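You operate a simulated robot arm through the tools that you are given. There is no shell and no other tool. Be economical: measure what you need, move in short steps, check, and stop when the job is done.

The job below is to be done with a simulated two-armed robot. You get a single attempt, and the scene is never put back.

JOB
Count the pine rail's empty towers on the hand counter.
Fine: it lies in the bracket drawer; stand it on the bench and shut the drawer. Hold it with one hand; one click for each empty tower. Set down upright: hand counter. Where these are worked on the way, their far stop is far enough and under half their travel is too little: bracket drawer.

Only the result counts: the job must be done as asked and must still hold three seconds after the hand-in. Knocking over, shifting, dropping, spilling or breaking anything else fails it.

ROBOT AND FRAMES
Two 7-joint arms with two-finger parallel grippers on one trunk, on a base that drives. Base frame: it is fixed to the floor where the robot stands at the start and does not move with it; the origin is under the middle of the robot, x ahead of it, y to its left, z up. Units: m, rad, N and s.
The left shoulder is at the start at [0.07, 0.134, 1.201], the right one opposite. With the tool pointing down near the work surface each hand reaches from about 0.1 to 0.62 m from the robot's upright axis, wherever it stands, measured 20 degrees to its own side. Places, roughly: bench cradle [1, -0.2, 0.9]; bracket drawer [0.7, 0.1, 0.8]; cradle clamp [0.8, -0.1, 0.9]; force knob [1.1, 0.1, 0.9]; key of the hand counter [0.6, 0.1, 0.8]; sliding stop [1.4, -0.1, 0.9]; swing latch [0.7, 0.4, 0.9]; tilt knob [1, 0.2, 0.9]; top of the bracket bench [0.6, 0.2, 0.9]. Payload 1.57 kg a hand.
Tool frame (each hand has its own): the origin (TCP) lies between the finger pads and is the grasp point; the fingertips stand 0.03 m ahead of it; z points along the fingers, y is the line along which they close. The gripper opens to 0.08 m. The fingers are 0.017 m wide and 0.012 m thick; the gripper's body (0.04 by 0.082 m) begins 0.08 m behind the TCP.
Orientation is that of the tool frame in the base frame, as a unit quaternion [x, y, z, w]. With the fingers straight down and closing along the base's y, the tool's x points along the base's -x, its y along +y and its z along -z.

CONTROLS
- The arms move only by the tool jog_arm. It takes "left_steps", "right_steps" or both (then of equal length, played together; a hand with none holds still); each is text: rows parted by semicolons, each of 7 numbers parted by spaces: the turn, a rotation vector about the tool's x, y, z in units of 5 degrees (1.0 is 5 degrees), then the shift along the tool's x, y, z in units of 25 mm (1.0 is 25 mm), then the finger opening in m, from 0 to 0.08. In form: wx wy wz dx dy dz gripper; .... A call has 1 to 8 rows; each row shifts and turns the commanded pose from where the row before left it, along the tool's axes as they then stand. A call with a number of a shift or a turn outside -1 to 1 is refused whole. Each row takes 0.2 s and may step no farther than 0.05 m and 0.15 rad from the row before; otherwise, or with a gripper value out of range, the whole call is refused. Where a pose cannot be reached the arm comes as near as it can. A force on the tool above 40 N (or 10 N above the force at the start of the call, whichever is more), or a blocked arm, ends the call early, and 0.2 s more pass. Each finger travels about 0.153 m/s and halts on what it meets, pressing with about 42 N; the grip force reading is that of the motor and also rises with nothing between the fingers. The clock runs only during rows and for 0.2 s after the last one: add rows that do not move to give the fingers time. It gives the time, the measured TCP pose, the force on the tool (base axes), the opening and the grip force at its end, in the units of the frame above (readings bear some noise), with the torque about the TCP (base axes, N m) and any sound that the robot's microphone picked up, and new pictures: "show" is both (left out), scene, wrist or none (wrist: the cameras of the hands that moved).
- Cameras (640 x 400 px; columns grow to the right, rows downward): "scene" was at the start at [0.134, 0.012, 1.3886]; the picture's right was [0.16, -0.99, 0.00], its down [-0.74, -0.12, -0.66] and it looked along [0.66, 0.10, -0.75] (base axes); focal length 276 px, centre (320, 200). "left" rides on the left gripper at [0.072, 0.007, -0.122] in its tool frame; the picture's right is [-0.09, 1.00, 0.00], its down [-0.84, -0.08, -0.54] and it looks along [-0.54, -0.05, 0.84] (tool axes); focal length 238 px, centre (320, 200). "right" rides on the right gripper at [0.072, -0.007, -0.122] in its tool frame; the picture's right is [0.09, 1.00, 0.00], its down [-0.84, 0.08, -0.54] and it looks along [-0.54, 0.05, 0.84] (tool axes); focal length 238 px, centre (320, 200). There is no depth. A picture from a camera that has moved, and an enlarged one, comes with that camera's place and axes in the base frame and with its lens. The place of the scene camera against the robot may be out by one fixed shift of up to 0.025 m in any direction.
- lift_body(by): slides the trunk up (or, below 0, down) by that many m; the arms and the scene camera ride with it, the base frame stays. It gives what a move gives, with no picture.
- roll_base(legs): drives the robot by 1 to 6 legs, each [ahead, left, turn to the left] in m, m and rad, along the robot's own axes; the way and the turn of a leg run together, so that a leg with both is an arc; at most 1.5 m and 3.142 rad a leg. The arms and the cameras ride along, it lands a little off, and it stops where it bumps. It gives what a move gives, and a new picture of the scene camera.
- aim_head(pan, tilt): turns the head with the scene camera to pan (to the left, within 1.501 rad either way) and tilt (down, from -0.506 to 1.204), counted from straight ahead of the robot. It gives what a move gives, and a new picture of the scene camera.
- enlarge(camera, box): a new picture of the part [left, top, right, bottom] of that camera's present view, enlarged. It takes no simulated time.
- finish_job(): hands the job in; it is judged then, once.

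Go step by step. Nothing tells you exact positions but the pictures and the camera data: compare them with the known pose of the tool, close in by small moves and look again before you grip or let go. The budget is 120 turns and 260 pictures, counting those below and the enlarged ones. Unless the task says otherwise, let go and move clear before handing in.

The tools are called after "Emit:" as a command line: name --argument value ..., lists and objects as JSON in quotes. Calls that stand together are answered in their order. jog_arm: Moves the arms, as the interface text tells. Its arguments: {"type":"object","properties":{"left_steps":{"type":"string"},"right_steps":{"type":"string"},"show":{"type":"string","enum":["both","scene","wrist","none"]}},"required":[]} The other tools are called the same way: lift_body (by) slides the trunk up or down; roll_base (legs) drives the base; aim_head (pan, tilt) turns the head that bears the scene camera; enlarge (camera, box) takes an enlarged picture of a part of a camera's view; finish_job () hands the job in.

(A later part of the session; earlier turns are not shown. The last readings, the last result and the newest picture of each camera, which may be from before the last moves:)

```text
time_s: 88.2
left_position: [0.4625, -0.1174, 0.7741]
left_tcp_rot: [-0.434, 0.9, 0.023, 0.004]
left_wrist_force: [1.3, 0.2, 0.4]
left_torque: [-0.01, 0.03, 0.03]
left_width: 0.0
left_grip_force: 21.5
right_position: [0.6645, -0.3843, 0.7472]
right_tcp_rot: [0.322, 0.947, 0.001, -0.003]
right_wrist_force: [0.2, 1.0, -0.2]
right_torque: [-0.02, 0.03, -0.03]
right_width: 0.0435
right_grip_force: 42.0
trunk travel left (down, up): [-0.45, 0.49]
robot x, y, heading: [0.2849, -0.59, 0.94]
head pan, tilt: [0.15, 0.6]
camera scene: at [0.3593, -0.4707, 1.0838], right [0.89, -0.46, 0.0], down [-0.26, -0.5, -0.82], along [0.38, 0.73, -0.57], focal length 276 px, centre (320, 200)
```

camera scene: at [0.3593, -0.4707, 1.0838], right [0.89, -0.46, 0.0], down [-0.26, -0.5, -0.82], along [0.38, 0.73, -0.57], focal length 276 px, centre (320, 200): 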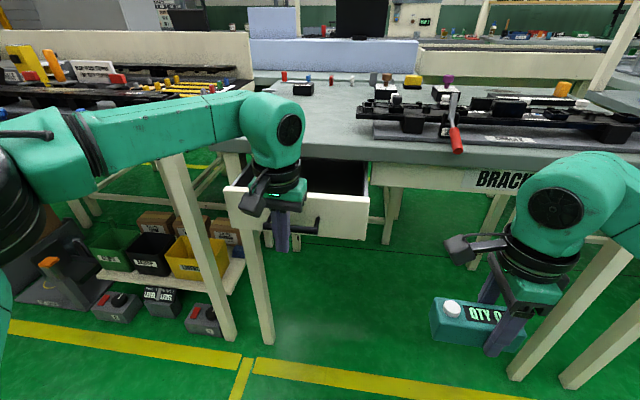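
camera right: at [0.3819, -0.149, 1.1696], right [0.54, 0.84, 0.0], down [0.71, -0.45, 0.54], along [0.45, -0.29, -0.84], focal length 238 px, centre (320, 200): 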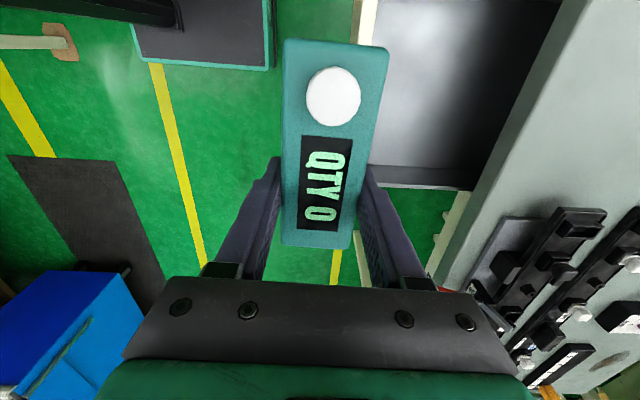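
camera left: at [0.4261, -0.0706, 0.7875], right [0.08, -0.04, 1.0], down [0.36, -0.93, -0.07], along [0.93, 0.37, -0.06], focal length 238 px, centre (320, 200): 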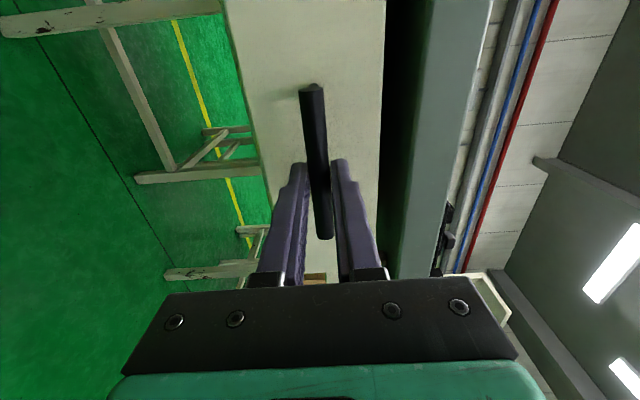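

The drawer is closing. Its remaining travel is about 0.12 m.

Emit:
roll_base --legs '[[0.1, 0, 0]]'

```text
time_s: 89.4
left_position: [0.5205, -0.0373, 0.7734]
left_tcp_rot: [-0.435, 0.9, 0.023, 0.004]
left_wrist_force: [0.2, 0.3, 0.5]
left_torque: [-0.01, 0.0, 0.03]
left_width: 0.0001
left_grip_force: 21.9
right_position: [0.7225, -0.3045, 0.7468]
right_tcp_rot: [0.322, 0.947, 0.001, -0.003]
right_wrist_force: [0.6, 0.1, -2.0]
right_torque: [-0.04, -0.02, 0.01]
right_width: 0.0433
right_grip_force: 41.7
trunk travel left (down, up): [-0.45, 0.49]
robot x, y, heading: [0.341, -0.5133, 0.938]
head pan, tilt: [0.15, 0.6]
camera scene: at [0.4177, -0.391, 1.0838], right [0.89, -0.46, 0.0], down [-0.26, -0.5, -0.82], along [0.38, 0.73, -0.57], focal length 276 px, centre (320, 200)
```

scene: 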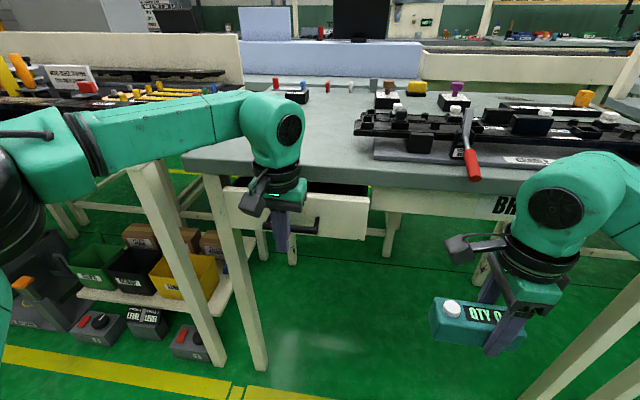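

Nearly shut. I'll finish with small arm pushes under the force guard.

Emit:
jog_arm --left_steps "0 0 0 -0.4 0 0 0; 0 0 0 -0.4 0 0 0; 0 0 0 -0.4 0 0 0; 0 0 0 0 0 0 0" --show "scene"

Emit:
enlarge --camera "scene" --box '[180, 130, 420, 280]'

```text
time_s: 90.4
left_position: [0.5265, -0.0175, 0.7721]
left_tcp_rot: [-0.434, 0.9, 0.023, 0.006]
left_wrist_force: [0.2, -0.7, 0.2]
left_torque: [0.03, 0.0, -0.02]
left_width: 0.0
left_grip_force: 21.1
left hand out of reach, approached as far as the arm can: row 2, 3
right_position: [0.7232, -0.3044, 0.7475]
right_tcp_rot: [0.321, 0.947, 0.001, -0.002]
right_wrist_force: [0.4, 0.4, -1.1]
right_torque: [0.01, -0.02, -0.02]
right_width: 0.0436
right_grip_force: 41.6
trunk travel left (down, up): [-0.45, 0.49]
robot x, y, heading: [0.3434, -0.5126, 0.936]
head pan, tilt: [0.15, 0.6]
camera scene: at [0.4172, -0.392, 1.084], right [0.89, -0.46, 0.0], down [-0.26, -0.5, -0.83], along [0.38, 0.73, -0.56], focal length 276 px, centre (320, 200)
```

scene: 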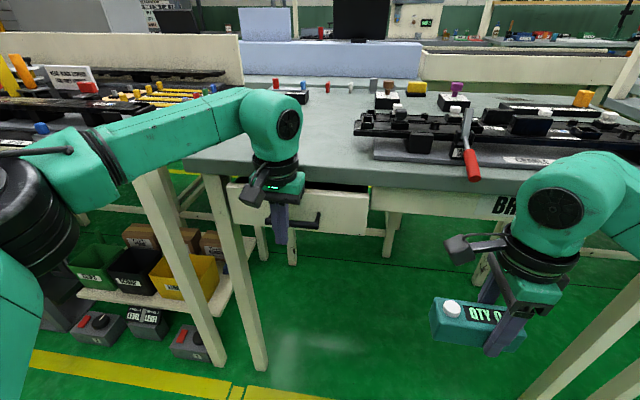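

```text
2.67 times, centred on (300, 205) of scene
camera zoom: at [0.4172, -0.392, 1.084], right [0.89, -0.46, 0.0], down [-0.26, -0.5, -0.83], along [0.38, 0.73, -0.56], focal length 737 px, centre (373, 187)
```

zoom: 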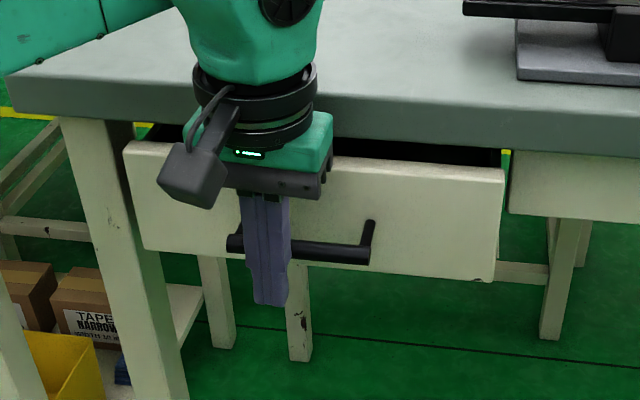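

The drawer is about flush with where it began; I'll push gently a bit more to be sure it's on its closed stop.

Emit:
roll_base --legs '[[0.015, 0, 0]]'

Emit:
enlarge --camera "scene" --box '[180, 130, 420, 280]'

```text
time_s: 91.1
left_position: [0.5357, -0.0049, 0.7734]
left_tcp_rot: [-0.435, 0.9, 0.023, 0.004]
left_wrist_force: [0.3, -0.1, 0.0]
left_torque: [0.0, 0.01, -0.02]
left_width: 0.0001
left_grip_force: 21.2
right_position: [0.7323, -0.2923, 0.7472]
right_tcp_rot: [0.321, 0.947, 0.001, -0.002]
right_wrist_force: [0.4, -0.1, -1.0]
right_torque: [-0.02, -0.03, -0.01]
right_width: 0.0436
right_grip_force: 42.1
trunk travel left (down, up): [-0.45, 0.49]
robot x, y, heading: [0.3471, -0.4954, 0.933]
head pan, tilt: [0.15, 0.6]
camera scene: at [0.4263, -0.3794, 1.0839], right [0.89, -0.46, 0.0], down [-0.26, -0.5, -0.82], along [0.38, 0.73, -0.57], focal length 276 px, centre (320, 200)
```

scene: 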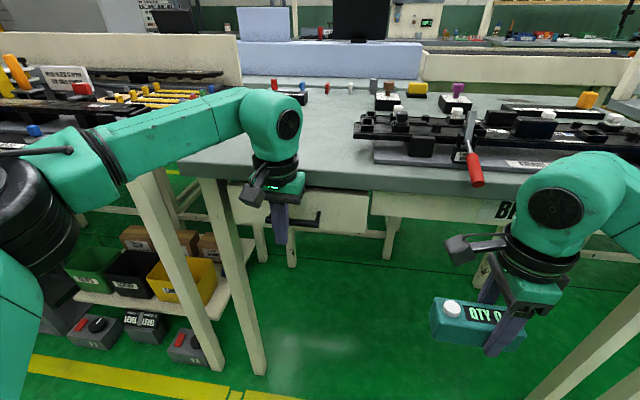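

```text
2.67 times, centred on (300, 205) of scene
camera zoom: at [0.4263, -0.3794, 1.0839], right [0.89, -0.46, 0.0], down [-0.26, -0.5, -0.82], along [0.38, 0.73, -0.57], focal length 737 px, centre (373, 187)
```

zoom: 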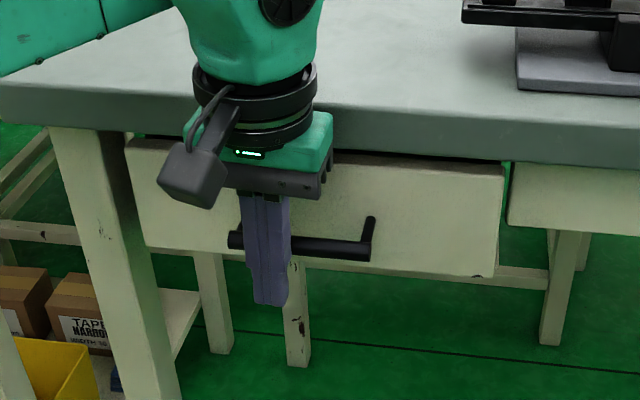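

The drawer moved in a bit further with no resistance, so it isn't on the stop yet. To keep the palm clear of the bench edge I'll back the hand slightly and tilt it 25 degrees so the fingertips lead.

Emit:
jog_arm --left_steps "0 0 0 0.5 0 0 0; 0 -1 0 0 0 0 0; 0 -1 0 0 0 0 0; 0 -1 0 0 0 0 0; 0 -1 0 0 0 0 0; 0 -1 0 0 0 0 0; 0 0 0 0 0 0 0" --show "wrist"

```text
time_s: 92.7
left_position: [0.5271, -0.0157, 0.7738]
left_tcp_rot: [-0.419, 0.878, 0.116, 0.201]
left_wrist_force: [0.2, -0.2, -0.2]
left_torque: [0.01, 0.07, 0.0]
left_width: 0.0
left_grip_force: 21.3
right_position: [0.7331, -0.293, 0.7469]
right_tcp_rot: [0.321, 0.947, 0.002, -0.003]
right_wrist_force: [0.3, -0.3, -0.7]
right_torque: [-0.03, 0.0, 0.02]
right_width: 0.0436
right_grip_force: 41.7
trunk travel left (down, up): [-0.45, 0.49]
robot x, y, heading: [0.3511, -0.4954, 0.936]
head pan, tilt: [0.15, 0.6]
camera left: at [0.4514, -0.1063, 0.849], right [-0.73, 0.68, 0.08], down [0.4, 0.33, 0.86], along [0.56, 0.65, -0.51], focal length 238 px, centre (320, 200)
```

left: 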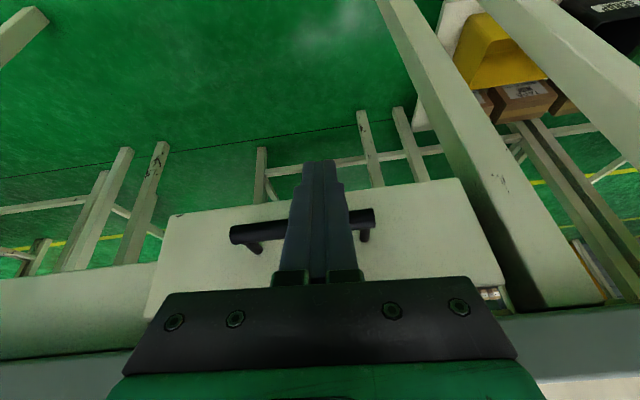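

Emit:
roll_base --legs '[[0.025, 0, 0]]'

Emit:
enlarge --camera "scene" --box '[180, 130, 420, 280]'

```text
time_s: 93.5
left_position: [0.54, 0.0013, 0.7715]
left_tcp_rot: [-0.419, 0.879, 0.115, 0.197]
left_wrist_force: [-13.7, -27.5, -23.0]
left_torque: [0.02, -0.08, -0.02]
left_width: 0.0001
left_grip_force: 21.5
right_position: [0.7471, -0.2742, 0.7479]
right_tcp_rot: [0.322, 0.947, 0.001, -0.002]
right_wrist_force: [-0.8, -0.3, -1.1]
right_torque: [-0.03, -0.04, 0.01]
right_width: 0.0435
right_grip_force: 42.2
trunk travel left (down, up): [-0.45, 0.49]
robot x, y, heading: [0.3643, -0.4798, 0.935]
head pan, tilt: [0.15, 0.6]
camera scene: at [0.4394, -0.3619, 1.0839], right [0.89, -0.46, 0.0], down [-0.26, -0.5, -0.83], along [0.38, 0.73, -0.56], focal length 276 px, centre (320, 200)
```

scene: 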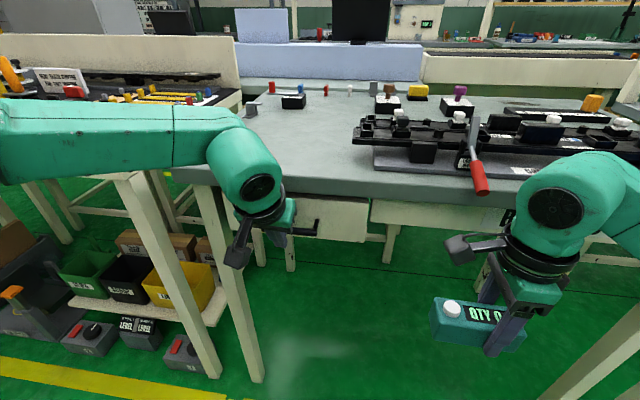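

```text
2.67 times, centred on (300, 205) of scene
camera zoom: at [0.4394, -0.3619, 1.0839], right [0.89, -0.46, 0.0], down [-0.26, -0.5, -0.83], along [0.38, 0.73, -0.56], focal length 737 px, centre (373, 187)
```

zoom: 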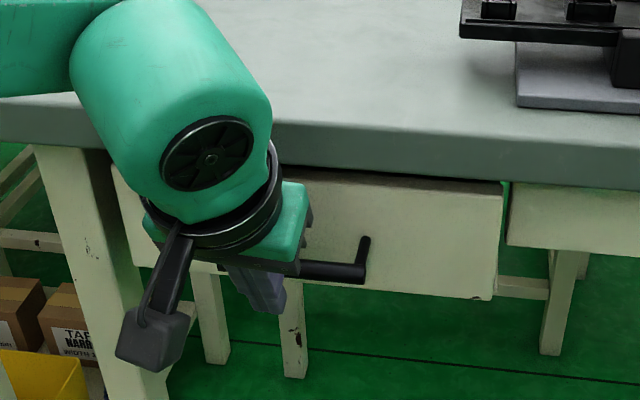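

The push met about 30 N of resistance, so the drawer is on its closed stop. I'll back away, raise the trunk, straighten the left hand and check the drawer.

Emit:
roll_base --legs '[[-0.15, 0, 0]]'

Emit:
lift_body --by 0.3

Emit:
jog_arm --left_steps "0 1 0 0 0 0 0; 0 1 0 0 0 0 0; 0 1 0 0 0 0 0; 0 1 0 0 0 0 0; 0 1 0 0 0 0 0; 0 0 0 0 0.5 -1 0; 0 0 0 0 0.5 -1 0" --show "scene"

```text
time_s: 94.9
left_position: [0.4538, -0.1176, 0.7715]
left_tcp_rot: [-0.419, 0.879, 0.114, 0.196]
left_wrist_force: [0.5, 0.0, 0.0]
left_torque: [0.0, 0.0, 0.02]
left_width: 0.0001
left_grip_force: 21.2
right_position: [0.6575, -0.3945, 0.7482]
right_tcp_rot: [0.321, 0.947, 0.001, -0.001]
right_wrist_force: [0.5, -0.6, -1.7]
right_torque: [0.01, -0.04, 0.01]
right_width: 0.0436
right_grip_force: 42.0
trunk travel left (down, up): [-0.45, 0.49]
robot x, y, heading: [0.2769, -0.6009, 0.938]
head pan, tilt: [0.15, 0.6]
camera scene: at [0.3526, -0.48, 1.0841], right [0.89, -0.46, 0.0], down [-0.26, -0.5, -0.83], along [0.38, 0.73, -0.56], focal length 276 px, centre (320, 200)
```

scene: 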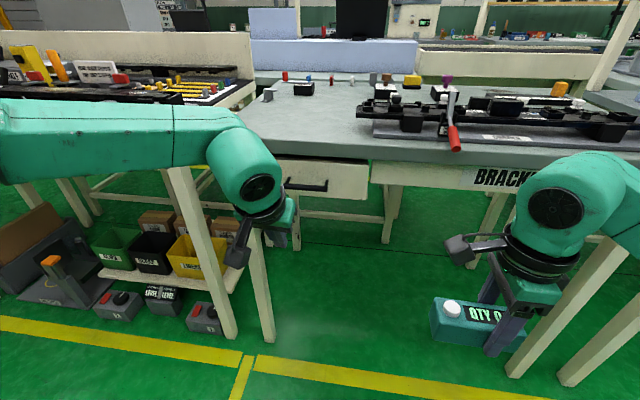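

```text
time_s: 97.9
left_position: [0.4536, -0.1174, 1.0705]
left_tcp_rot: [-0.419, 0.879, 0.115, 0.195]
left_wrist_force: [-0.5, -0.1, 0.0]
left_torque: [0.01, -0.02, -0.02]
left_width: 0.0
left_grip_force: 20.9
right_position: [0.6592, -0.3936, 1.0479]
right_tcp_rot: [0.321, 0.947, 0.001, -0.003]
right_wrist_force: [0.0, 0.2, -1.6]
right_torque: [-0.03, -0.01, 0.0]
right_width: 0.0433
right_grip_force: 41.7
trunk travel left (down, up): [-0.75, 0.19]
robot x, y, heading: [0.2696, -0.5966, 0.939]
head pan, tilt: [0.15, 0.6]
```

```text
time_s: 99.5
left_position: [0.4324, -0.1043, 1.1221]
left_tcp_rot: [-0.434, 0.901, 0.021, 0.0]
left_wrist_force: [-0.7, 0.5, -0.3]
left_torque: [-0.02, -0.01, 0.01]
left_width: 0.0
left_grip_force: 21.0
right_position: [0.6583, -0.394, 1.0484]
right_tcp_rot: [0.321, 0.947, 0.001, -0.002]
right_wrist_force: [0.0, 0.1, -1.7]
right_torque: [-0.02, -0.03, 0.01]
right_width: 0.0436
right_grip_force: 41.8
trunk travel left (down, up): [-0.75, 0.19]
robot x, y, heading: [0.2784, -0.5979, 0.943]
head pan, tilt: [0.15, 0.6]
camera scene: at [0.3524, -0.4798, 1.384], right [0.89, -0.46, 0.0], down [-0.26, -0.5, -0.83], along [0.38, 0.73, -0.56], focal length 276 px, centre (320, 200)
```

scene: 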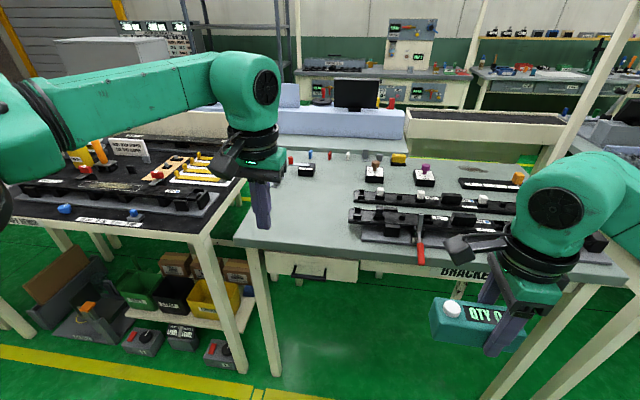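

The drawer is flush and shut. Next I'll drive forward and left so the clear patch of bench above the drawer, around (0.62, 0.10), is within reach of both hands.

Emit:
roll_base --legs '[[0, 0.167, 0], [0.17, 0, 0]]'

Emit:
aim_head --pan 0.0 --tilt 0.85

```text
time_s: 102.0
left_position: [0.3996, 0.128, 1.1236]
left_tcp_rot: [-0.433, 0.901, 0.021, 0.001]
left_wrist_force: [-0.1, -0.2, 0.4]
left_torque: [0.03, -0.05, 0.02]
left_width: 0.0
left_grip_force: 21.5
right_position: [0.6242, -0.1613, 1.0482]
right_tcp_rot: [0.322, 0.947, 0.001, -0.002]
right_wrist_force: [-0.4, 0.0, -0.8]
right_torque: [0.0, -0.04, 0.01]
right_width: 0.0435
right_grip_force: 42.0
trunk travel left (down, up): [-0.75, 0.19]
robot x, y, heading: [0.2399, -0.3649, 0.937]
head pan, tilt: [0.15, 0.6]
camera scene: at [0.3177, -0.2473, 1.3843], right [0.88, -0.47, 0.0], down [-0.26, -0.5, -0.83], along [0.38, 0.73, -0.56], focal length 276 px, centre (320, 200)
```

scene: 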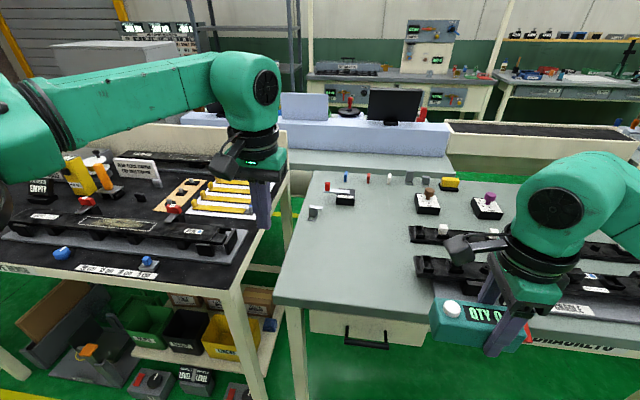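

```text
time_s: 102.8
left_position: [0.4019, 0.1301, 1.1198]
left_tcp_rot: [-0.433, 0.901, 0.021, 0.001]
left_wrist_force: [-1.0, 0.4, -0.2]
left_torque: [0.02, 0.01, 0.0]
left_width: 0.0002
left_grip_force: 21.1
right_position: [0.6252, -0.1582, 1.0471]
right_tcp_rot: [0.322, 0.947, 0.001, -0.002]
right_wrist_force: [0.4, 0.0, -1.3]
right_torque: [-0.02, -0.03, 0.03]
right_width: 0.0434
right_grip_force: 42.1
trunk travel left (down, up): [-0.75, 0.19]
robot x, y, heading: [0.2375, -0.3623, 0.934]
head pan, tilt: [0.0, 0.85]
camera scene: at [0.3247, -0.2592, 1.363], right [0.81, -0.59, 0.0], down [-0.45, -0.61, -0.66], along [0.39, 0.53, -0.75], focal length 276 px, centre (320, 200)
```

scene: 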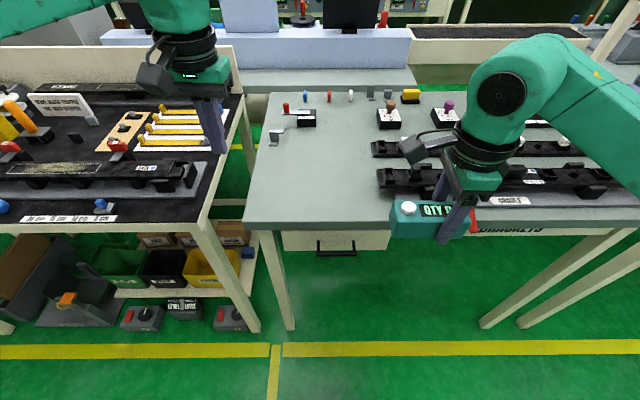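

Emit:
jog_arm --right_steps "0 0 0 0.69 1 0 0.03; 0 0 0 0.69 1 0 0.03; 0 0 0 0.69 1 0 0.03; 0 0 0 0.69 1 0 0.03; 0 0 0 0.69 1 0 0.03; 0 0 0 0.69 1 0 0.03; 0 0 0 0.69 1 0 0.03; 0 0 0 0.69 1 0 0.03"

```text
time_s: 104.6
left_position: [0.4001, 0.1308, 1.121]
left_tcp_rot: [-0.433, 0.901, 0.02, 0.001]
left_wrist_force: [0.8, -0.4, 0.3]
left_torque: [0.0, 0.05, 0.0]
left_width: 0.0001
left_grip_force: 21.1
right_position: [0.6363, 0.0641, 1.049]
right_tcp_rot: [0.321, 0.947, 0.001, -0.001]
right_wrist_force: [-0.4, -0.2, -0.7]
right_torque: [-0.01, -0.06, -0.02]
right_width: 0.0435
right_grip_force: 41.8
right hand out of reach, approached as far as the arm can: row 8
trunk travel left (down, up): [-0.75, 0.19]
robot x, y, heading: [0.2406, -0.3656, 0.935]
head pan, tilt: [0.0, 0.85]
camera scene: at [0.3237, -0.2597, 1.3631], right [0.81, -0.59, 0.0], down [-0.45, -0.61, -0.66], along [0.39, 0.53, -0.75], focal length 276 px, centre (320, 200)
camera right: at [0.5747, 0.1032, 1.1707], right [0.53, 0.85, 0.0], down [0.71, -0.45, 0.54], along [0.46, -0.29, -0.84], focal length 238 px, centre (320, 200)
```

scene: 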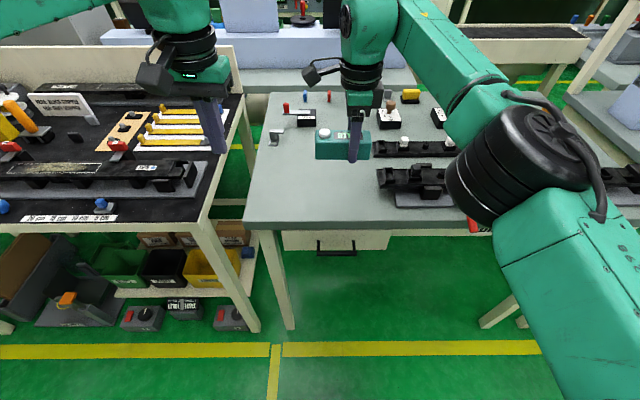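
right: 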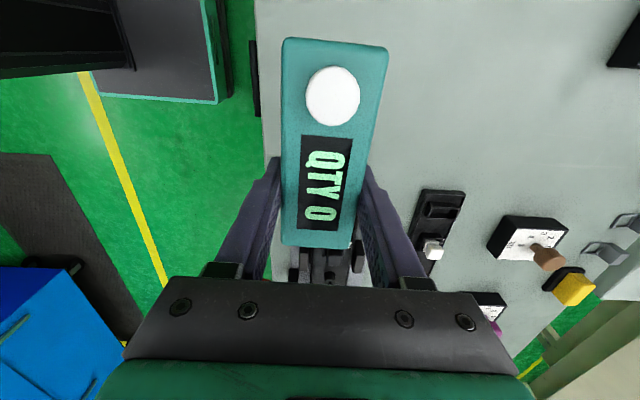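

The counter hangs over the clear patch, with the pine rail's end about 0.04 m to its right. I'll shift 0.03 m left and descend, watching the contact force.

Emit:
jog_arm --right_steps "0 0 0 0.6 0 0 0.03; 0 0 0 0.6 0 0 0.03; 0 0 0 0 0 1 0.03; 0 0 0 0 0 1 0.03; 0 0 0 0 0 1 0.03; 0 0 0 0 0 1 0.03; 0 0 0 0 0 0 0.03"

```text
time_s: 106.2
left_position: [0.4003, 0.13, 1.1202]
left_tcp_rot: [-0.433, 0.901, 0.021, 0.001]
left_wrist_force: [-0.3, 0.5, -0.2]
left_torque: [-0.02, -0.01, 0.02]
left_width: 0.0001
left_grip_force: 21.4
right_position: [0.6124, 0.0819, 0.949]
right_tcp_rot: [0.322, 0.947, 0.002, -0.003]
right_wrist_force: [-0.3, -1.5, -1.1]
right_torque: [-0.01, -0.03, -0.02]
right_width: 0.0435
right_grip_force: 41.5
trunk travel left (down, up): [-0.75, 0.19]
robot x, y, heading: [0.2412, -0.3643, 0.933]
head pan, tilt: [0.0, 0.85]
camera scene: at [0.3239, -0.2598, 1.3631], right [0.81, -0.59, 0.0], down [-0.45, -0.61, -0.66], along [0.39, 0.53, -0.75], focal length 276 px, centre (320, 200)
camera right: at [0.5517, 0.1206, 1.0703], right [0.54, 0.84, 0.0], down [0.71, -0.45, 0.54], along [0.45, -0.29, -0.84], focal length 238 px, centre (320, 200)
```

scene: 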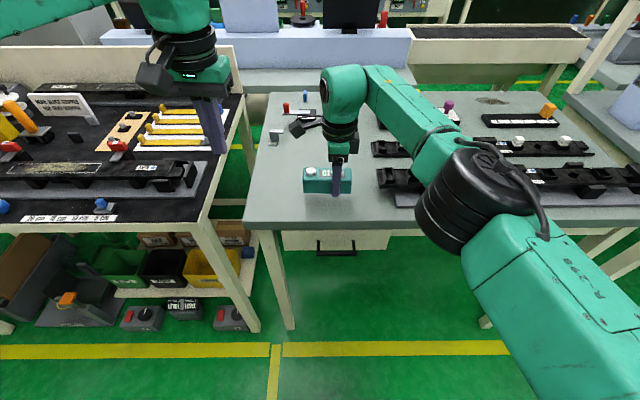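
right: 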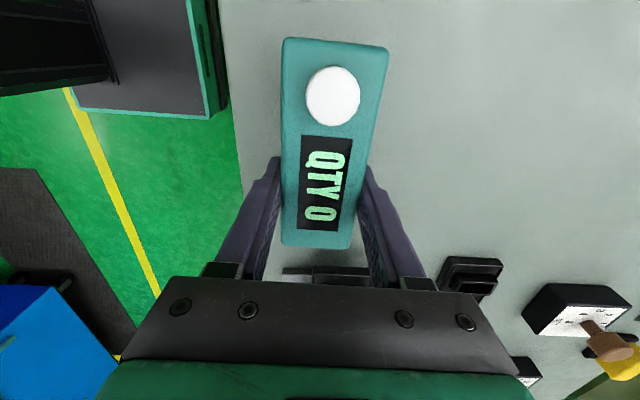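

Emit:
jog_arm --right_steps "0 0 0 0 0 0.3 0.03; 0 0 0 0 0 0.3 0.03; 0 0 0 0 0 0.2 0.03; 0 0 0 0 0 0.2 0.03; 0 0 0 0 0 0 0.03" --show "none"

Emit:
enlarge --camera "scene" --box '[250, 120, 410, 220]'

```text
time_s: 107.4
left_position: [0.4009, 0.1302, 1.1204]
left_tcp_rot: [-0.433, 0.901, 0.022, 0.0]
left_wrist_force: [0.2, -0.1, 0.4]
left_torque: [-0.01, 0.0, 0.0]
left_width: 0.0
left_grip_force: 21.0
right_position: [0.6139, 0.0816, 0.9227]
right_tcp_rot: [0.323, 0.947, 0.0, -0.002]
right_wrist_force: [-0.8, -1.0, -1.5]
right_torque: [0.01, 0.01, -0.01]
right_width: 0.0435
right_grip_force: 41.6
trunk travel left (down, up): [-0.75, 0.19]
robot x, y, heading: [0.2403, -0.3652, 0.934]
head pan, tilt: [0.0, 0.85]
```

```text
4.00 times, centred on (330, 170) of scene
camera zoom: at [0.3242, -0.2598, 1.3631], right [0.81, -0.59, 0.0], down [-0.45, -0.61, -0.66], along [0.39, 0.53, -0.75], focal length 1106 px, centre (280, 320)
```

zoom: 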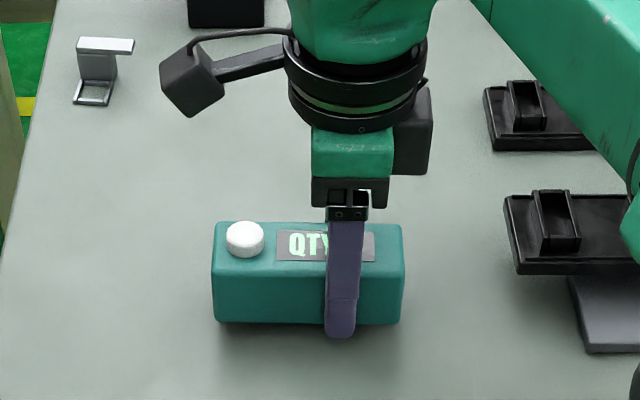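

Emit:
jog_arm --right_steps "0 0 0 0 0 0.15 0.03; 0 0 0 0 0 0.15 0.03; 0 0 0 0 0 0.15 0.03; 0 0 0 0 0 0 0.03" --show "none"

```text
time_s: 108.4
left_position: [0.4003, 0.1305, 1.119]
left_tcp_rot: [-0.433, 0.901, 0.022, 0.001]
left_wrist_force: [0.8, 0.6, -0.5]
left_torque: [0.03, -0.01, 0.01]
left_width: 0.0001
left_grip_force: 21.4
right_position: [0.6129, 0.083, 0.9127]
right_tcp_rot: [0.322, 0.947, 0.0, -0.002]
right_wrist_force: [0.7, 0.1, -1.8]
right_torque: [-0.03, -0.02, 0.0]
right_width: 0.0433
right_grip_force: 42.2
trunk travel left (down, up): [-0.75, 0.19]
robot x, y, heading: [0.2426, -0.3598, 0.936]
head pan, tilt: [0.0, 0.85]
```

Emit:
jog_arm --right_steps "0 0 0 0 0 0.15 0.03; 0 0 0 0 0 0.15 0.03; 0 0 0 0 0 0 0.03" --show "none"

Emit:
enlarge --camera "scene" --box '[280, 140, 376, 200]'

```text
time_s: 109.1
left_position: [0.3989, 0.1282, 1.1219]
left_tcp_rot: [-0.432, 0.901, 0.022, 0.002]
left_wrist_force: [-0.9, 0.1, 0.3]
left_torque: [-0.01, 0.02, -0.03]
left_width: 0.0
left_grip_force: 21.5
right_position: [0.6129, 0.0825, 0.9117]
right_tcp_rot: [0.323, 0.946, 0.008, -0.001]
right_wrist_force: [-2.6, -5.4, 17.3]
right_torque: [-0.88, -0.21, -0.17]
right_width: 0.0435
right_grip_force: 42.2
trunk travel left (down, up): [-0.75, 0.19]
robot x, y, heading: [0.2407, -0.3621, 0.939]
head pan, tilt: [0.0, 0.85]
stopped in row 3 (right hand): the force on the tool passed its limit at 42 N (the readings are from after the stop); the commanded pose is now the measured one
```

```text
6.67 times, centred on (328, 170) of scene
camera zoom: at [0.3215, -0.2632, 1.3634], right [0.81, -0.59, 0.0], down [-0.44, -0.6, -0.66], along [0.39, 0.53, -0.75], focal length 1843 px, centre (267, 400)
```

zoom: 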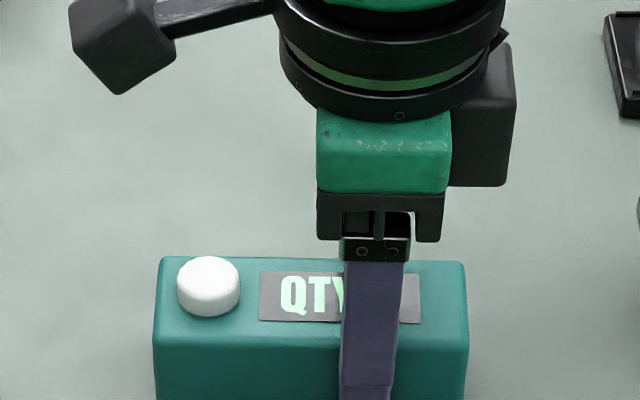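

The counter rests on the bench, still gripped by the right hand. The key is about 0.056 m left of the right TCP, near (0.569, 0.117, 0.93). The right hand's camera hangs above it, so I'll press from the front with the left tool tilted about 45 degrees.

Emit:
jog_arm --left_steps "0 -1 0 0 0 0 0; 0 -1 0 0 0 0 0; 0 -1 0 0 0 0 0; 0 -1 0 0 0 0 0; 0 -1 0 0 0 0 0; 0 -1 0 0 0 0 0; 0 -1 0 0 0 0 0; 0 -1 0 0 0 0 0" --right_steps "0 0 0 0 0 -0.03 0.03; 0 0 0 0 0 0 0.03; 0 0 0 0 0 0 0.03; 0 0 0 0 0 0 0.03; 0 0 0 0 0 0 0.03; 0 0 0 0 0 0 0.03; 0 0 0 0 0 0 0.03; 0 0 0 0 0 0 0.03"

```text
time_s: 110.9
left_position: [0.3989, 0.1286, 1.1225]
left_tcp_rot: [-0.4, 0.845, 0.169, 0.311]
left_wrist_force: [-0.3, 0.5, 0.0]
left_torque: [0.02, 0.01, 0.01]
left_width: 0.0
left_grip_force: 21.5
right_position: [0.6125, 0.0826, 0.9119]
right_tcp_rot: [0.323, 0.946, 0.008, -0.002]
right_wrist_force: [1.0, 2.1, 23.6]
right_torque: [-0.42, 0.15, -0.02]
right_width: 0.0436
right_grip_force: 41.6
trunk travel left (down, up): [-0.75, 0.19]
robot x, y, heading: [0.2409, -0.3644, 0.938]
head pan, tilt: [0.0, 0.85]
camera scene: at [0.3212, -0.2631, 1.3636], right [0.81, -0.59, 0.0], down [-0.44, -0.6, -0.66], along [0.39, 0.53, -0.75], focal length 276 px, centre (320, 200)
camera right: at [0.5512, 0.1201, 1.0333], right [0.54, 0.84, 0.02], down [0.71, -0.46, 0.54], along [0.46, -0.28, -0.84], focal length 238 px, centre (320, 200)
camera left: at [0.3116, 0.026, 1.1654], right [-0.73, 0.67, 0.1], down [0.26, 0.14, 0.96], along [0.63, 0.73, -0.28], focal length 238 px, centre (320, 200)
```

scene: 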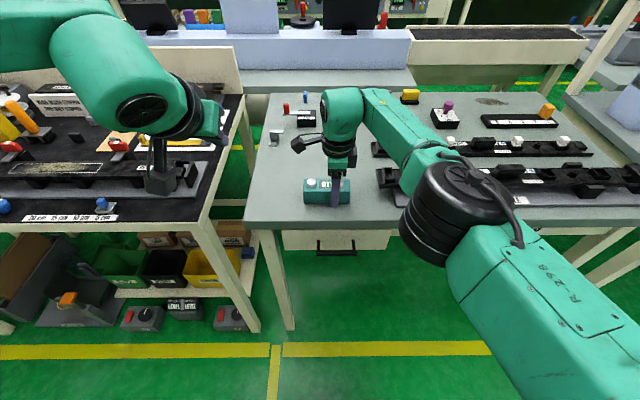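
right: 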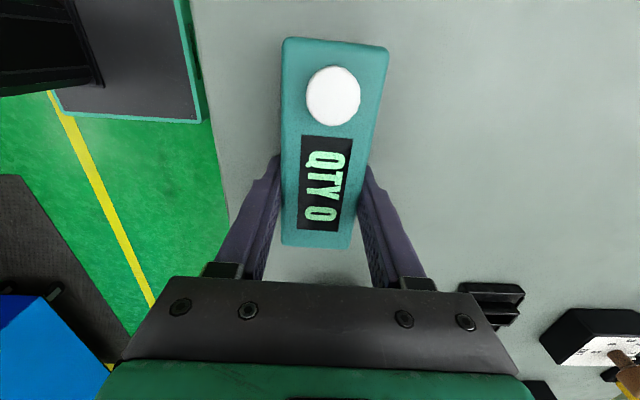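
left: 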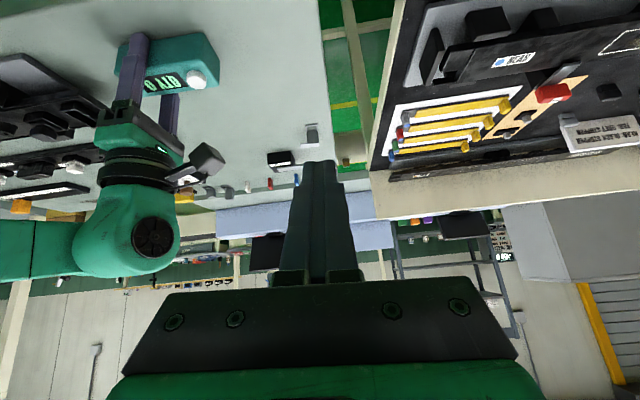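

Both wrist cameras agree on the key, near (0.566, 0.116, 0.93). I'll bring the left fingertip to a point in front of and below the right camera first, easing the right hand up slightly.

Emit:
jog_arm --left_steps "0 0 0 0.49 -0.74 0.52 0; 0 0 0 0.49 -0.74 0.52 0; 0 0 0 0.49 -0.74 0.52 0; 0 0 0 0.49 -0.74 0.52 0; 0 0 0 0.49 -0.74 0.52 0; 0 0 0 0.49 -0.74 0.52 0; 0 0 0 0.49 -0.74 0.52 0; 0 0 0 0.49 -0.74 0.52 0" --right_steps "0 0 0 0 0 -0.04 0.03; 0 0 0 0 0 0 0.03; 0 0 0 0 0 0 0.03; 0 0 0 0 0 0 0.03; 0 0 0 0 0 0 0.03; 0 0 0 0 0 0 0.03; 0 0 0 0 0 0 0.03; 0 0 0 0 0 0 0.03"

```text
time_s: 112.7
left_position: [0.4772, 0.0503, 0.9904]
left_tcp_rot: [-0.399, 0.846, 0.169, 0.31]
left_wrist_force: [-0.3, 0.6, 0.2]
left_torque: [0.02, 0.01, -0.02]
left_width: 0.0002
left_grip_force: 21.6
left hand out of reach, approached as far as the arm can: row 7, 8
right_position: [0.613, 0.0832, 0.9115]
right_tcp_rot: [0.323, 0.946, 0.007, -0.002]
right_wrist_force: [-2.7, -2.0, 12.1]
right_torque: [-0.29, 0.29, 0.04]
right_width: 0.0434
right_grip_force: 41.9
trunk travel left (down, up): [-0.75, 0.19]
robot x, y, heading: [0.2414, -0.3579, 0.937]
head pan, tilt: [0.0, 0.85]
camera scene: at [0.3217, -0.2626, 1.3634], right [0.81, -0.59, 0.0], down [-0.44, -0.6, -0.66], along [0.39, 0.53, -0.75], focal length 276 px, centre (320, 200)
camera right: at [0.5514, 0.1204, 1.0332], right [0.54, 0.84, 0.01], down [0.71, -0.46, 0.54], along [0.46, -0.28, -0.84], focal length 238 px, centre (320, 200)
camera left: at [0.3912, -0.0513, 1.0339], right [-0.73, 0.67, 0.1], down [0.26, 0.14, 0.96], along [0.63, 0.72, -0.28], focal length 238 px, centre (320, 200)
```

scene: 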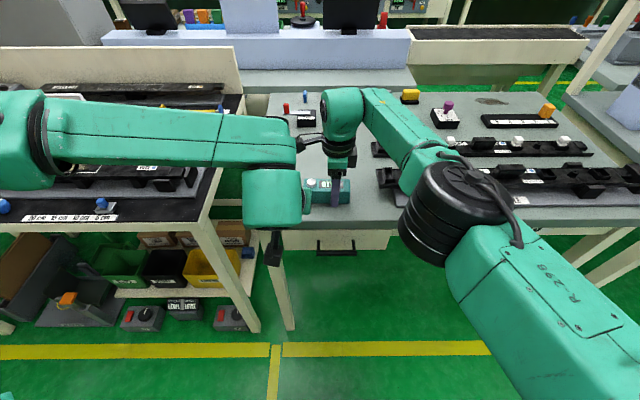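
right: 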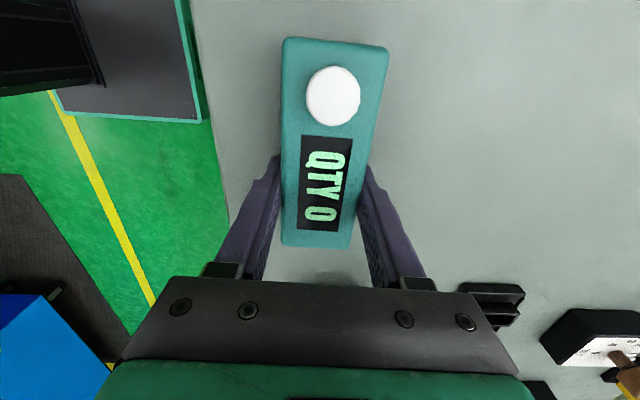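
left: 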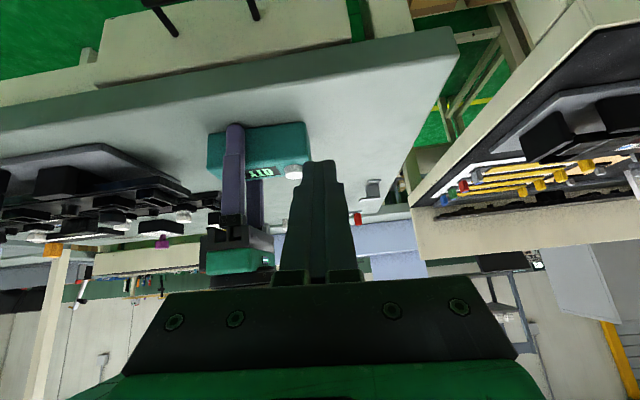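

The left arm is near its limit reaching across with this pointing direction. I'll swing the tool about the vertical so it points right and forward, which is natural for reaching across.

Emit:
jog_arm --left_steps "0.66 -0.04 0.75 0 0 0 0; 0.66 -0.04 0.75 0 0 0 0; 0.66 -0.04 0.75 0 0 0 0; 0.66 -0.04 0.75 0 0 0 0; 0.66 -0.04 0.75 0 0 0 0; 0.66 -0.04 0.75 0 0 0 0; 0.66 -0.04 0.75 0 0 0 0; 0.66 -0.04 0.75 0 0 0 0"

```text
time_s: 114.5
left_position: [0.4784, 0.0504, 0.9897]
left_tcp_rot: [-0.086, 0.931, 0.052, 0.35]
left_wrist_force: [0.5, -0.2, 0.6]
left_torque: [-0.01, 0.02, -0.05]
left_width: 0.0001
left_grip_force: 21.3
right_position: [0.6133, 0.0829, 0.9106]
right_tcp_rot: [0.324, 0.946, 0.007, -0.002]
right_wrist_force: [-3.4, -2.8, 10.3]
right_torque: [-0.23, 0.23, 0.03]
right_width: 0.0435
right_grip_force: 42.5
trunk travel left (down, up): [-0.75, 0.19]
robot x, y, heading: [0.2424, -0.3619, 0.936]
head pan, tilt: [0.0, 0.85]
camera scene: at [0.3217, -0.2619, 1.3634], right [0.81, -0.59, 0.0], down [-0.44, -0.6, -0.66], along [0.39, 0.53, -0.75], focal length 276 px, centre (320, 200)
camera left: at [0.3463, 0.0288, 1.0335], right [-0.13, 0.99, 0.1], down [0.29, -0.06, 0.96], along [0.95, 0.15, -0.27], focal length 238 px, centre (320, 200)
```

scene: 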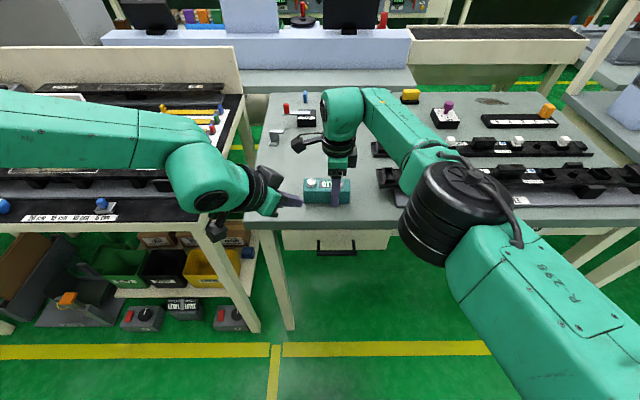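
left: 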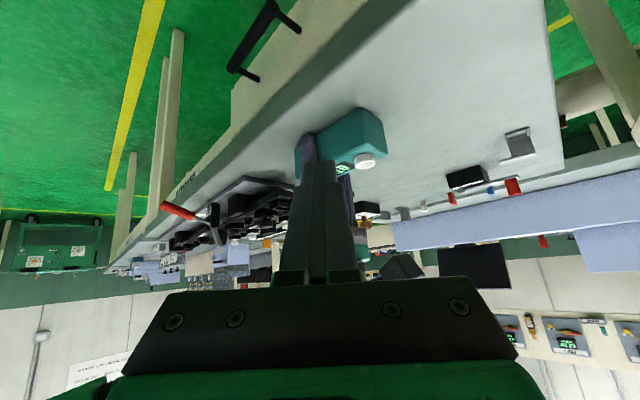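

The reach is free now. The three wrist views agree on the key at (0.569, 0.117, 0.93), so I'll bring the fingertip to hover about 25 mm above it.

Emit:
jog_arm --left_steps "0 0 0 -0.52 0.46 0.65 0; 0 0 0 -0.52 0.46 0.65 0; 0 0 0 -0.52 0.46 0.65 0; 0 0 0 -0.52 0.46 0.65 0; 0 0 0 0 0 0 0"

Emit:
enlarge --camera "right" --box '[200, 0, 480, 175]'

Emit:
enlarge --camera "scene" --box '[240, 120, 400, 220]'

```text
time_s: 115.7
left_position: [0.5448, 0.0978, 0.9778]
left_tcp_rot: [-0.089, 0.931, 0.056, 0.35]
left_wrist_force: [-1.0, -0.8, -0.3]
left_torque: [0.01, 0.0, -0.03]
left_width: 0.0
left_grip_force: 21.0
left hand out of reach, approached as far as the arm can: row 4
right_position: [0.6141, 0.0833, 0.9107]
right_tcp_rot: [0.323, 0.946, 0.007, -0.001]
right_wrist_force: [-1.4, -1.6, 11.0]
right_torque: [-0.32, 0.17, 0.04]
right_width: 0.0438
right_grip_force: 41.1
trunk travel left (down, up): [-0.75, 0.19]
robot x, y, heading: [0.2405, -0.3622, 0.933]
head pan, tilt: [0.0, 0.85]
camera scene: at [0.3222, -0.262, 1.3634], right [0.81, -0.59, 0.0], down [-0.44, -0.6, -0.66], along [0.39, 0.53, -0.75], focal length 276 px, centre (320, 200)
camera left: at [0.4128, 0.0732, 1.0203], right [-0.14, 0.99, 0.1], down [0.29, -0.06, 0.96], along [0.95, 0.16, -0.27], focal length 238 px, centre (320, 200)
```

scene: 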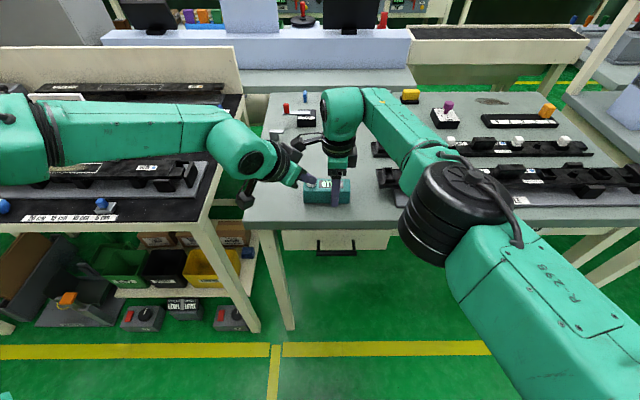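
left: 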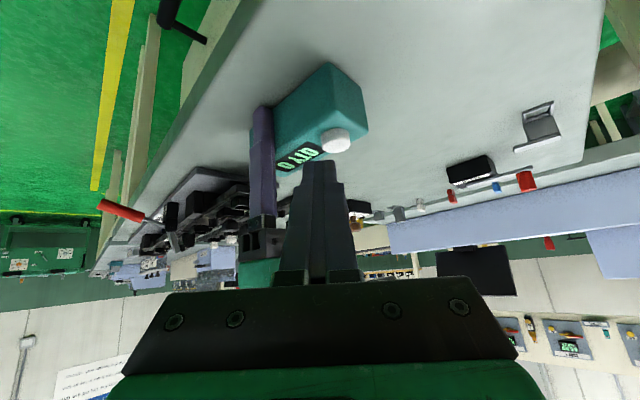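

```text
2.29 times, centred on (340, 88) of right
camera zoom: at [0.5519, 0.1209, 1.0332], right [0.54, 0.84, 0.01], down [0.71, -0.46, 0.54], along [0.46, -0.28, -0.84], focal length 545 px, centre (274, 457)
```

zoom: 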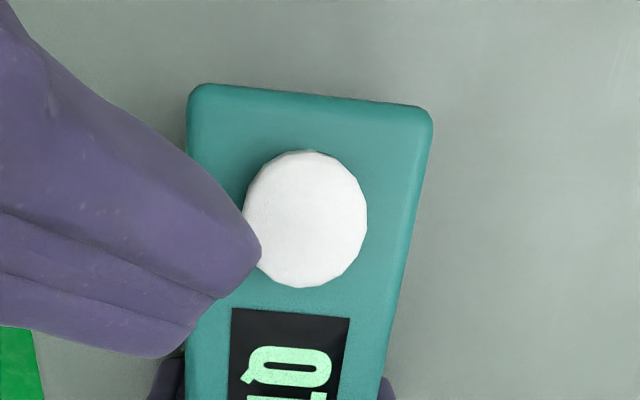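

```text
4.00 times, centred on (320, 170) of scene
camera zoom: at [0.3222, -0.262, 1.3634], right [0.81, -0.59, 0.0], down [-0.44, -0.6, -0.66], along [0.39, 0.53, -0.75], focal length 1106 px, centre (320, 320)
```

zoom: 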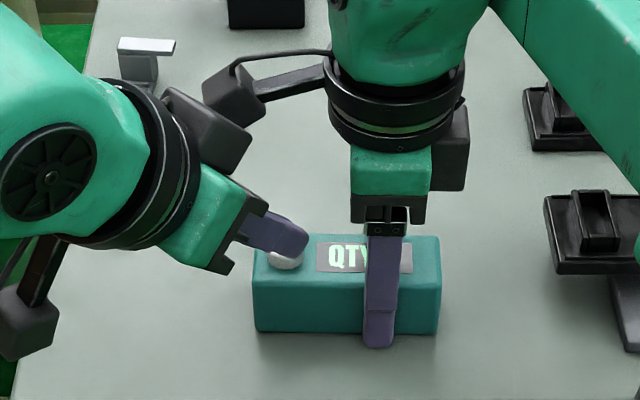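

The fingertip is about 15 mm short of the key's centre, at the arm's reach limit. I'll gain it by swinging the hand about its wrist toward the key.

Emit:
jog_arm --left_steps "-0.5 0.03 -0.56 -0.11 0.22 0.11 0; -0.5 0.03 -0.56 -0.11 0.22 0.11 0; 0 0 0 0 0 0 0" --show "none"

Emit:
enlarge --camera "right" --box '[200, 0, 480, 175]'

```text
time_s: 116.5
left_position: [0.5429, 0.1082, 0.9805]
left_tcp_rot: [-0.146, 0.924, 0.075, 0.345]
left_wrist_force: [-0.7, 0.4, -0.4]
left_torque: [-0.03, -0.01, 0.02]
left_width: 0.0
left_grip_force: 21.5
left hand out of reach, approached as far as the arm can: row 2
right_position: [0.6139, 0.0834, 0.9113]
right_tcp_rot: [0.323, 0.946, 0.008, -0.002]
right_wrist_force: [-0.5, 0.0, 11.7]
right_torque: [-0.24, 0.15, -0.03]
right_width: 0.0434
right_grip_force: 42.3
trunk travel left (down, up): [-0.75, 0.19]
robot x, y, heading: [0.2415, -0.362, 0.937]
head pan, tilt: [0.0, 0.85]
```

```text
2.29 times, centred on (340, 88) of right
camera zoom: at [0.552, 0.121, 1.0332], right [0.54, 0.84, 0.01], down [0.71, -0.46, 0.54], along [0.46, -0.28, -0.84], focal length 545 px, centre (274, 457)
```

zoom: 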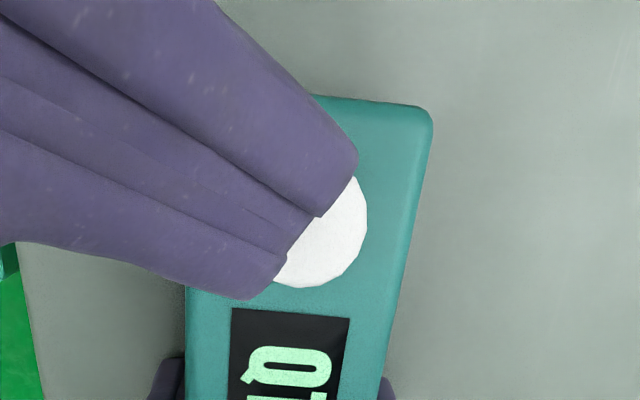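

The tip is nearly over the key. I'll advance along the tool axis in small steps and see whether reach allows it.

Emit:
jog_arm --left_steps "0 0 0 0 0 0.3 0; 0 0 0 0 0 0.3 0; 0 0 0 0 0 0 0" --show "none"

Emit:
enlarge --camera "right" --box '[200, 0, 480, 175]'

```text
time_s: 117.3
left_position: [0.5411, 0.1116, 0.9743]
left_tcp_rot: [-0.147, 0.924, 0.075, 0.344]
left_wrist_force: [-0.2, 0.7, -0.3]
left_torque: [-0.01, -0.02, 0.0]
left_width: 0.0
left_grip_force: 21.5
left hand out of reach, approached as far as the arm can: row 1, 2
right_position: [0.6144, 0.083, 0.912]
right_tcp_rot: [0.324, 0.946, 0.007, -0.002]
right_wrist_force: [-0.4, -0.5, 12.3]
right_torque: [-0.26, 0.17, 0.03]
right_width: 0.0434
right_grip_force: 41.9
trunk travel left (down, up): [-0.75, 0.19]
robot x, y, heading: [0.2409, -0.3631, 0.937]
head pan, tilt: [0.0, 0.85]
```

```text
2.29 times, centred on (340, 88) of right
camera zoom: at [0.552, 0.121, 1.0331], right [0.54, 0.84, 0.01], down [0.71, -0.46, 0.54], along [0.46, -0.28, -0.84], focal length 545 px, centre (274, 457)
```

zoom: 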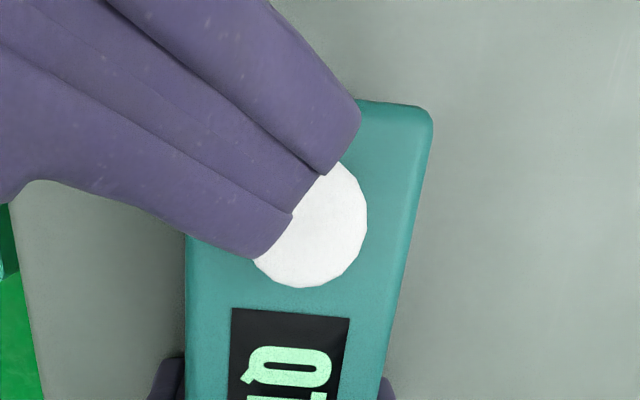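

The left arm is limited toward the right. I'll instead pull the left hand back and move the counter 0.04 m left and 0.015 m nearer with the right hand.

Emit:
jog_arm --left_steps "0 0 0 0 0 -1 0; 0 0 0 0 0 -1 0; 0 0 0 0 0 -1 0; 0 0 0 0 0 -1 0" --show "none"

Emit:
jog_arm --right_steps "0 0 0 0 0 -0.4 0.03; 0 0 0 0 0 -0.4 0.03; 0 0 0 0.8 -0.3 0 0.03; 0 0 0 0.8 -0.3 0 0.03; 0 0 0 0 0 0.3 0.03; 0 0 0 0 0 0.3 0.03; 0 0 0 0 0 0 0.03"

```text
time_s: 118.3
left_position: [0.4791, 0.0865, 1.0491]
left_tcp_rot: [-0.147, 0.924, 0.075, 0.345]
left_wrist_force: [-0.2, -0.7, 1.4]
left_torque: [-0.01, -0.01, 0.01]
left_width: 0.0
left_grip_force: 21.8
right_position: [0.6131, 0.0835, 0.9106]
right_tcp_rot: [0.323, 0.947, 0.007, -0.001]
right_wrist_force: [0.3, -0.4, 14.3]
right_torque: [-0.22, 0.28, 0.01]
right_width: 0.0435
right_grip_force: 42.4
trunk travel left (down, up): [-0.75, 0.19]
robot x, y, heading: [0.2426, -0.3659, 0.932]
head pan, tilt: [0.0, 0.85]
```

```text
time_s: 119.9
left_position: [0.4797, 0.0887, 1.0488]
left_tcp_rot: [-0.147, 0.924, 0.076, 0.344]
left_wrist_force: [0.2, -0.3, -0.5]
left_torque: [-0.02, 0.03, 0.04]
left_width: 0.0001
left_grip_force: 20.7
right_position: [0.5734, 0.0973, 0.9158]
right_tcp_rot: [0.323, 0.947, 0.006, -0.001]
right_wrist_force: [-0.8, 0.4, -2.2]
right_torque: [-0.06, -0.03, -0.03]
right_width: 0.0434
right_grip_force: 41.8
trunk travel left (down, up): [-0.75, 0.19]
robot x, y, heading: [0.2414, -0.3645, 0.938]
head pan, tilt: [0.0, 0.85]
camera scene: at [0.324, -0.2597, 1.3631], right [0.81, -0.59, 0.0], down [-0.45, -0.61, -0.66], along [0.39, 0.53, -0.75], focal length 276 px, centre (320, 200)
camera right: at [0.5118, 0.1348, 1.037], right [0.54, 0.84, 0.01], down [0.71, -0.46, 0.54], along [0.46, -0.28, -0.84], focal length 238 px, centre (320, 200)
```

scene: 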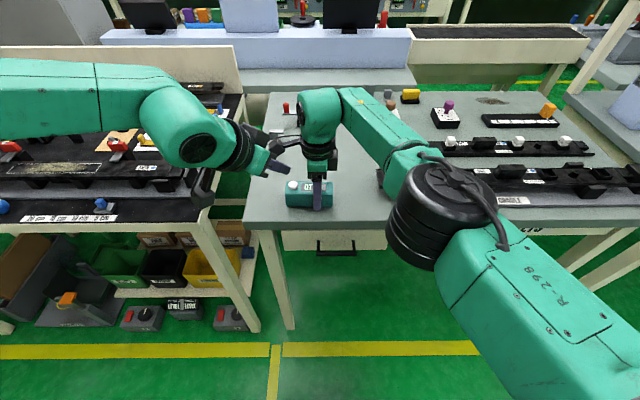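
right: 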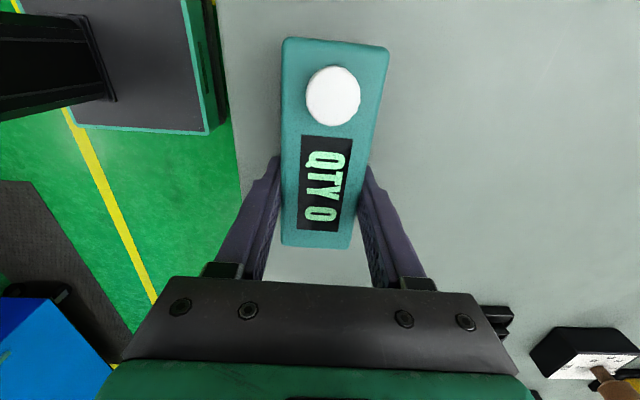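

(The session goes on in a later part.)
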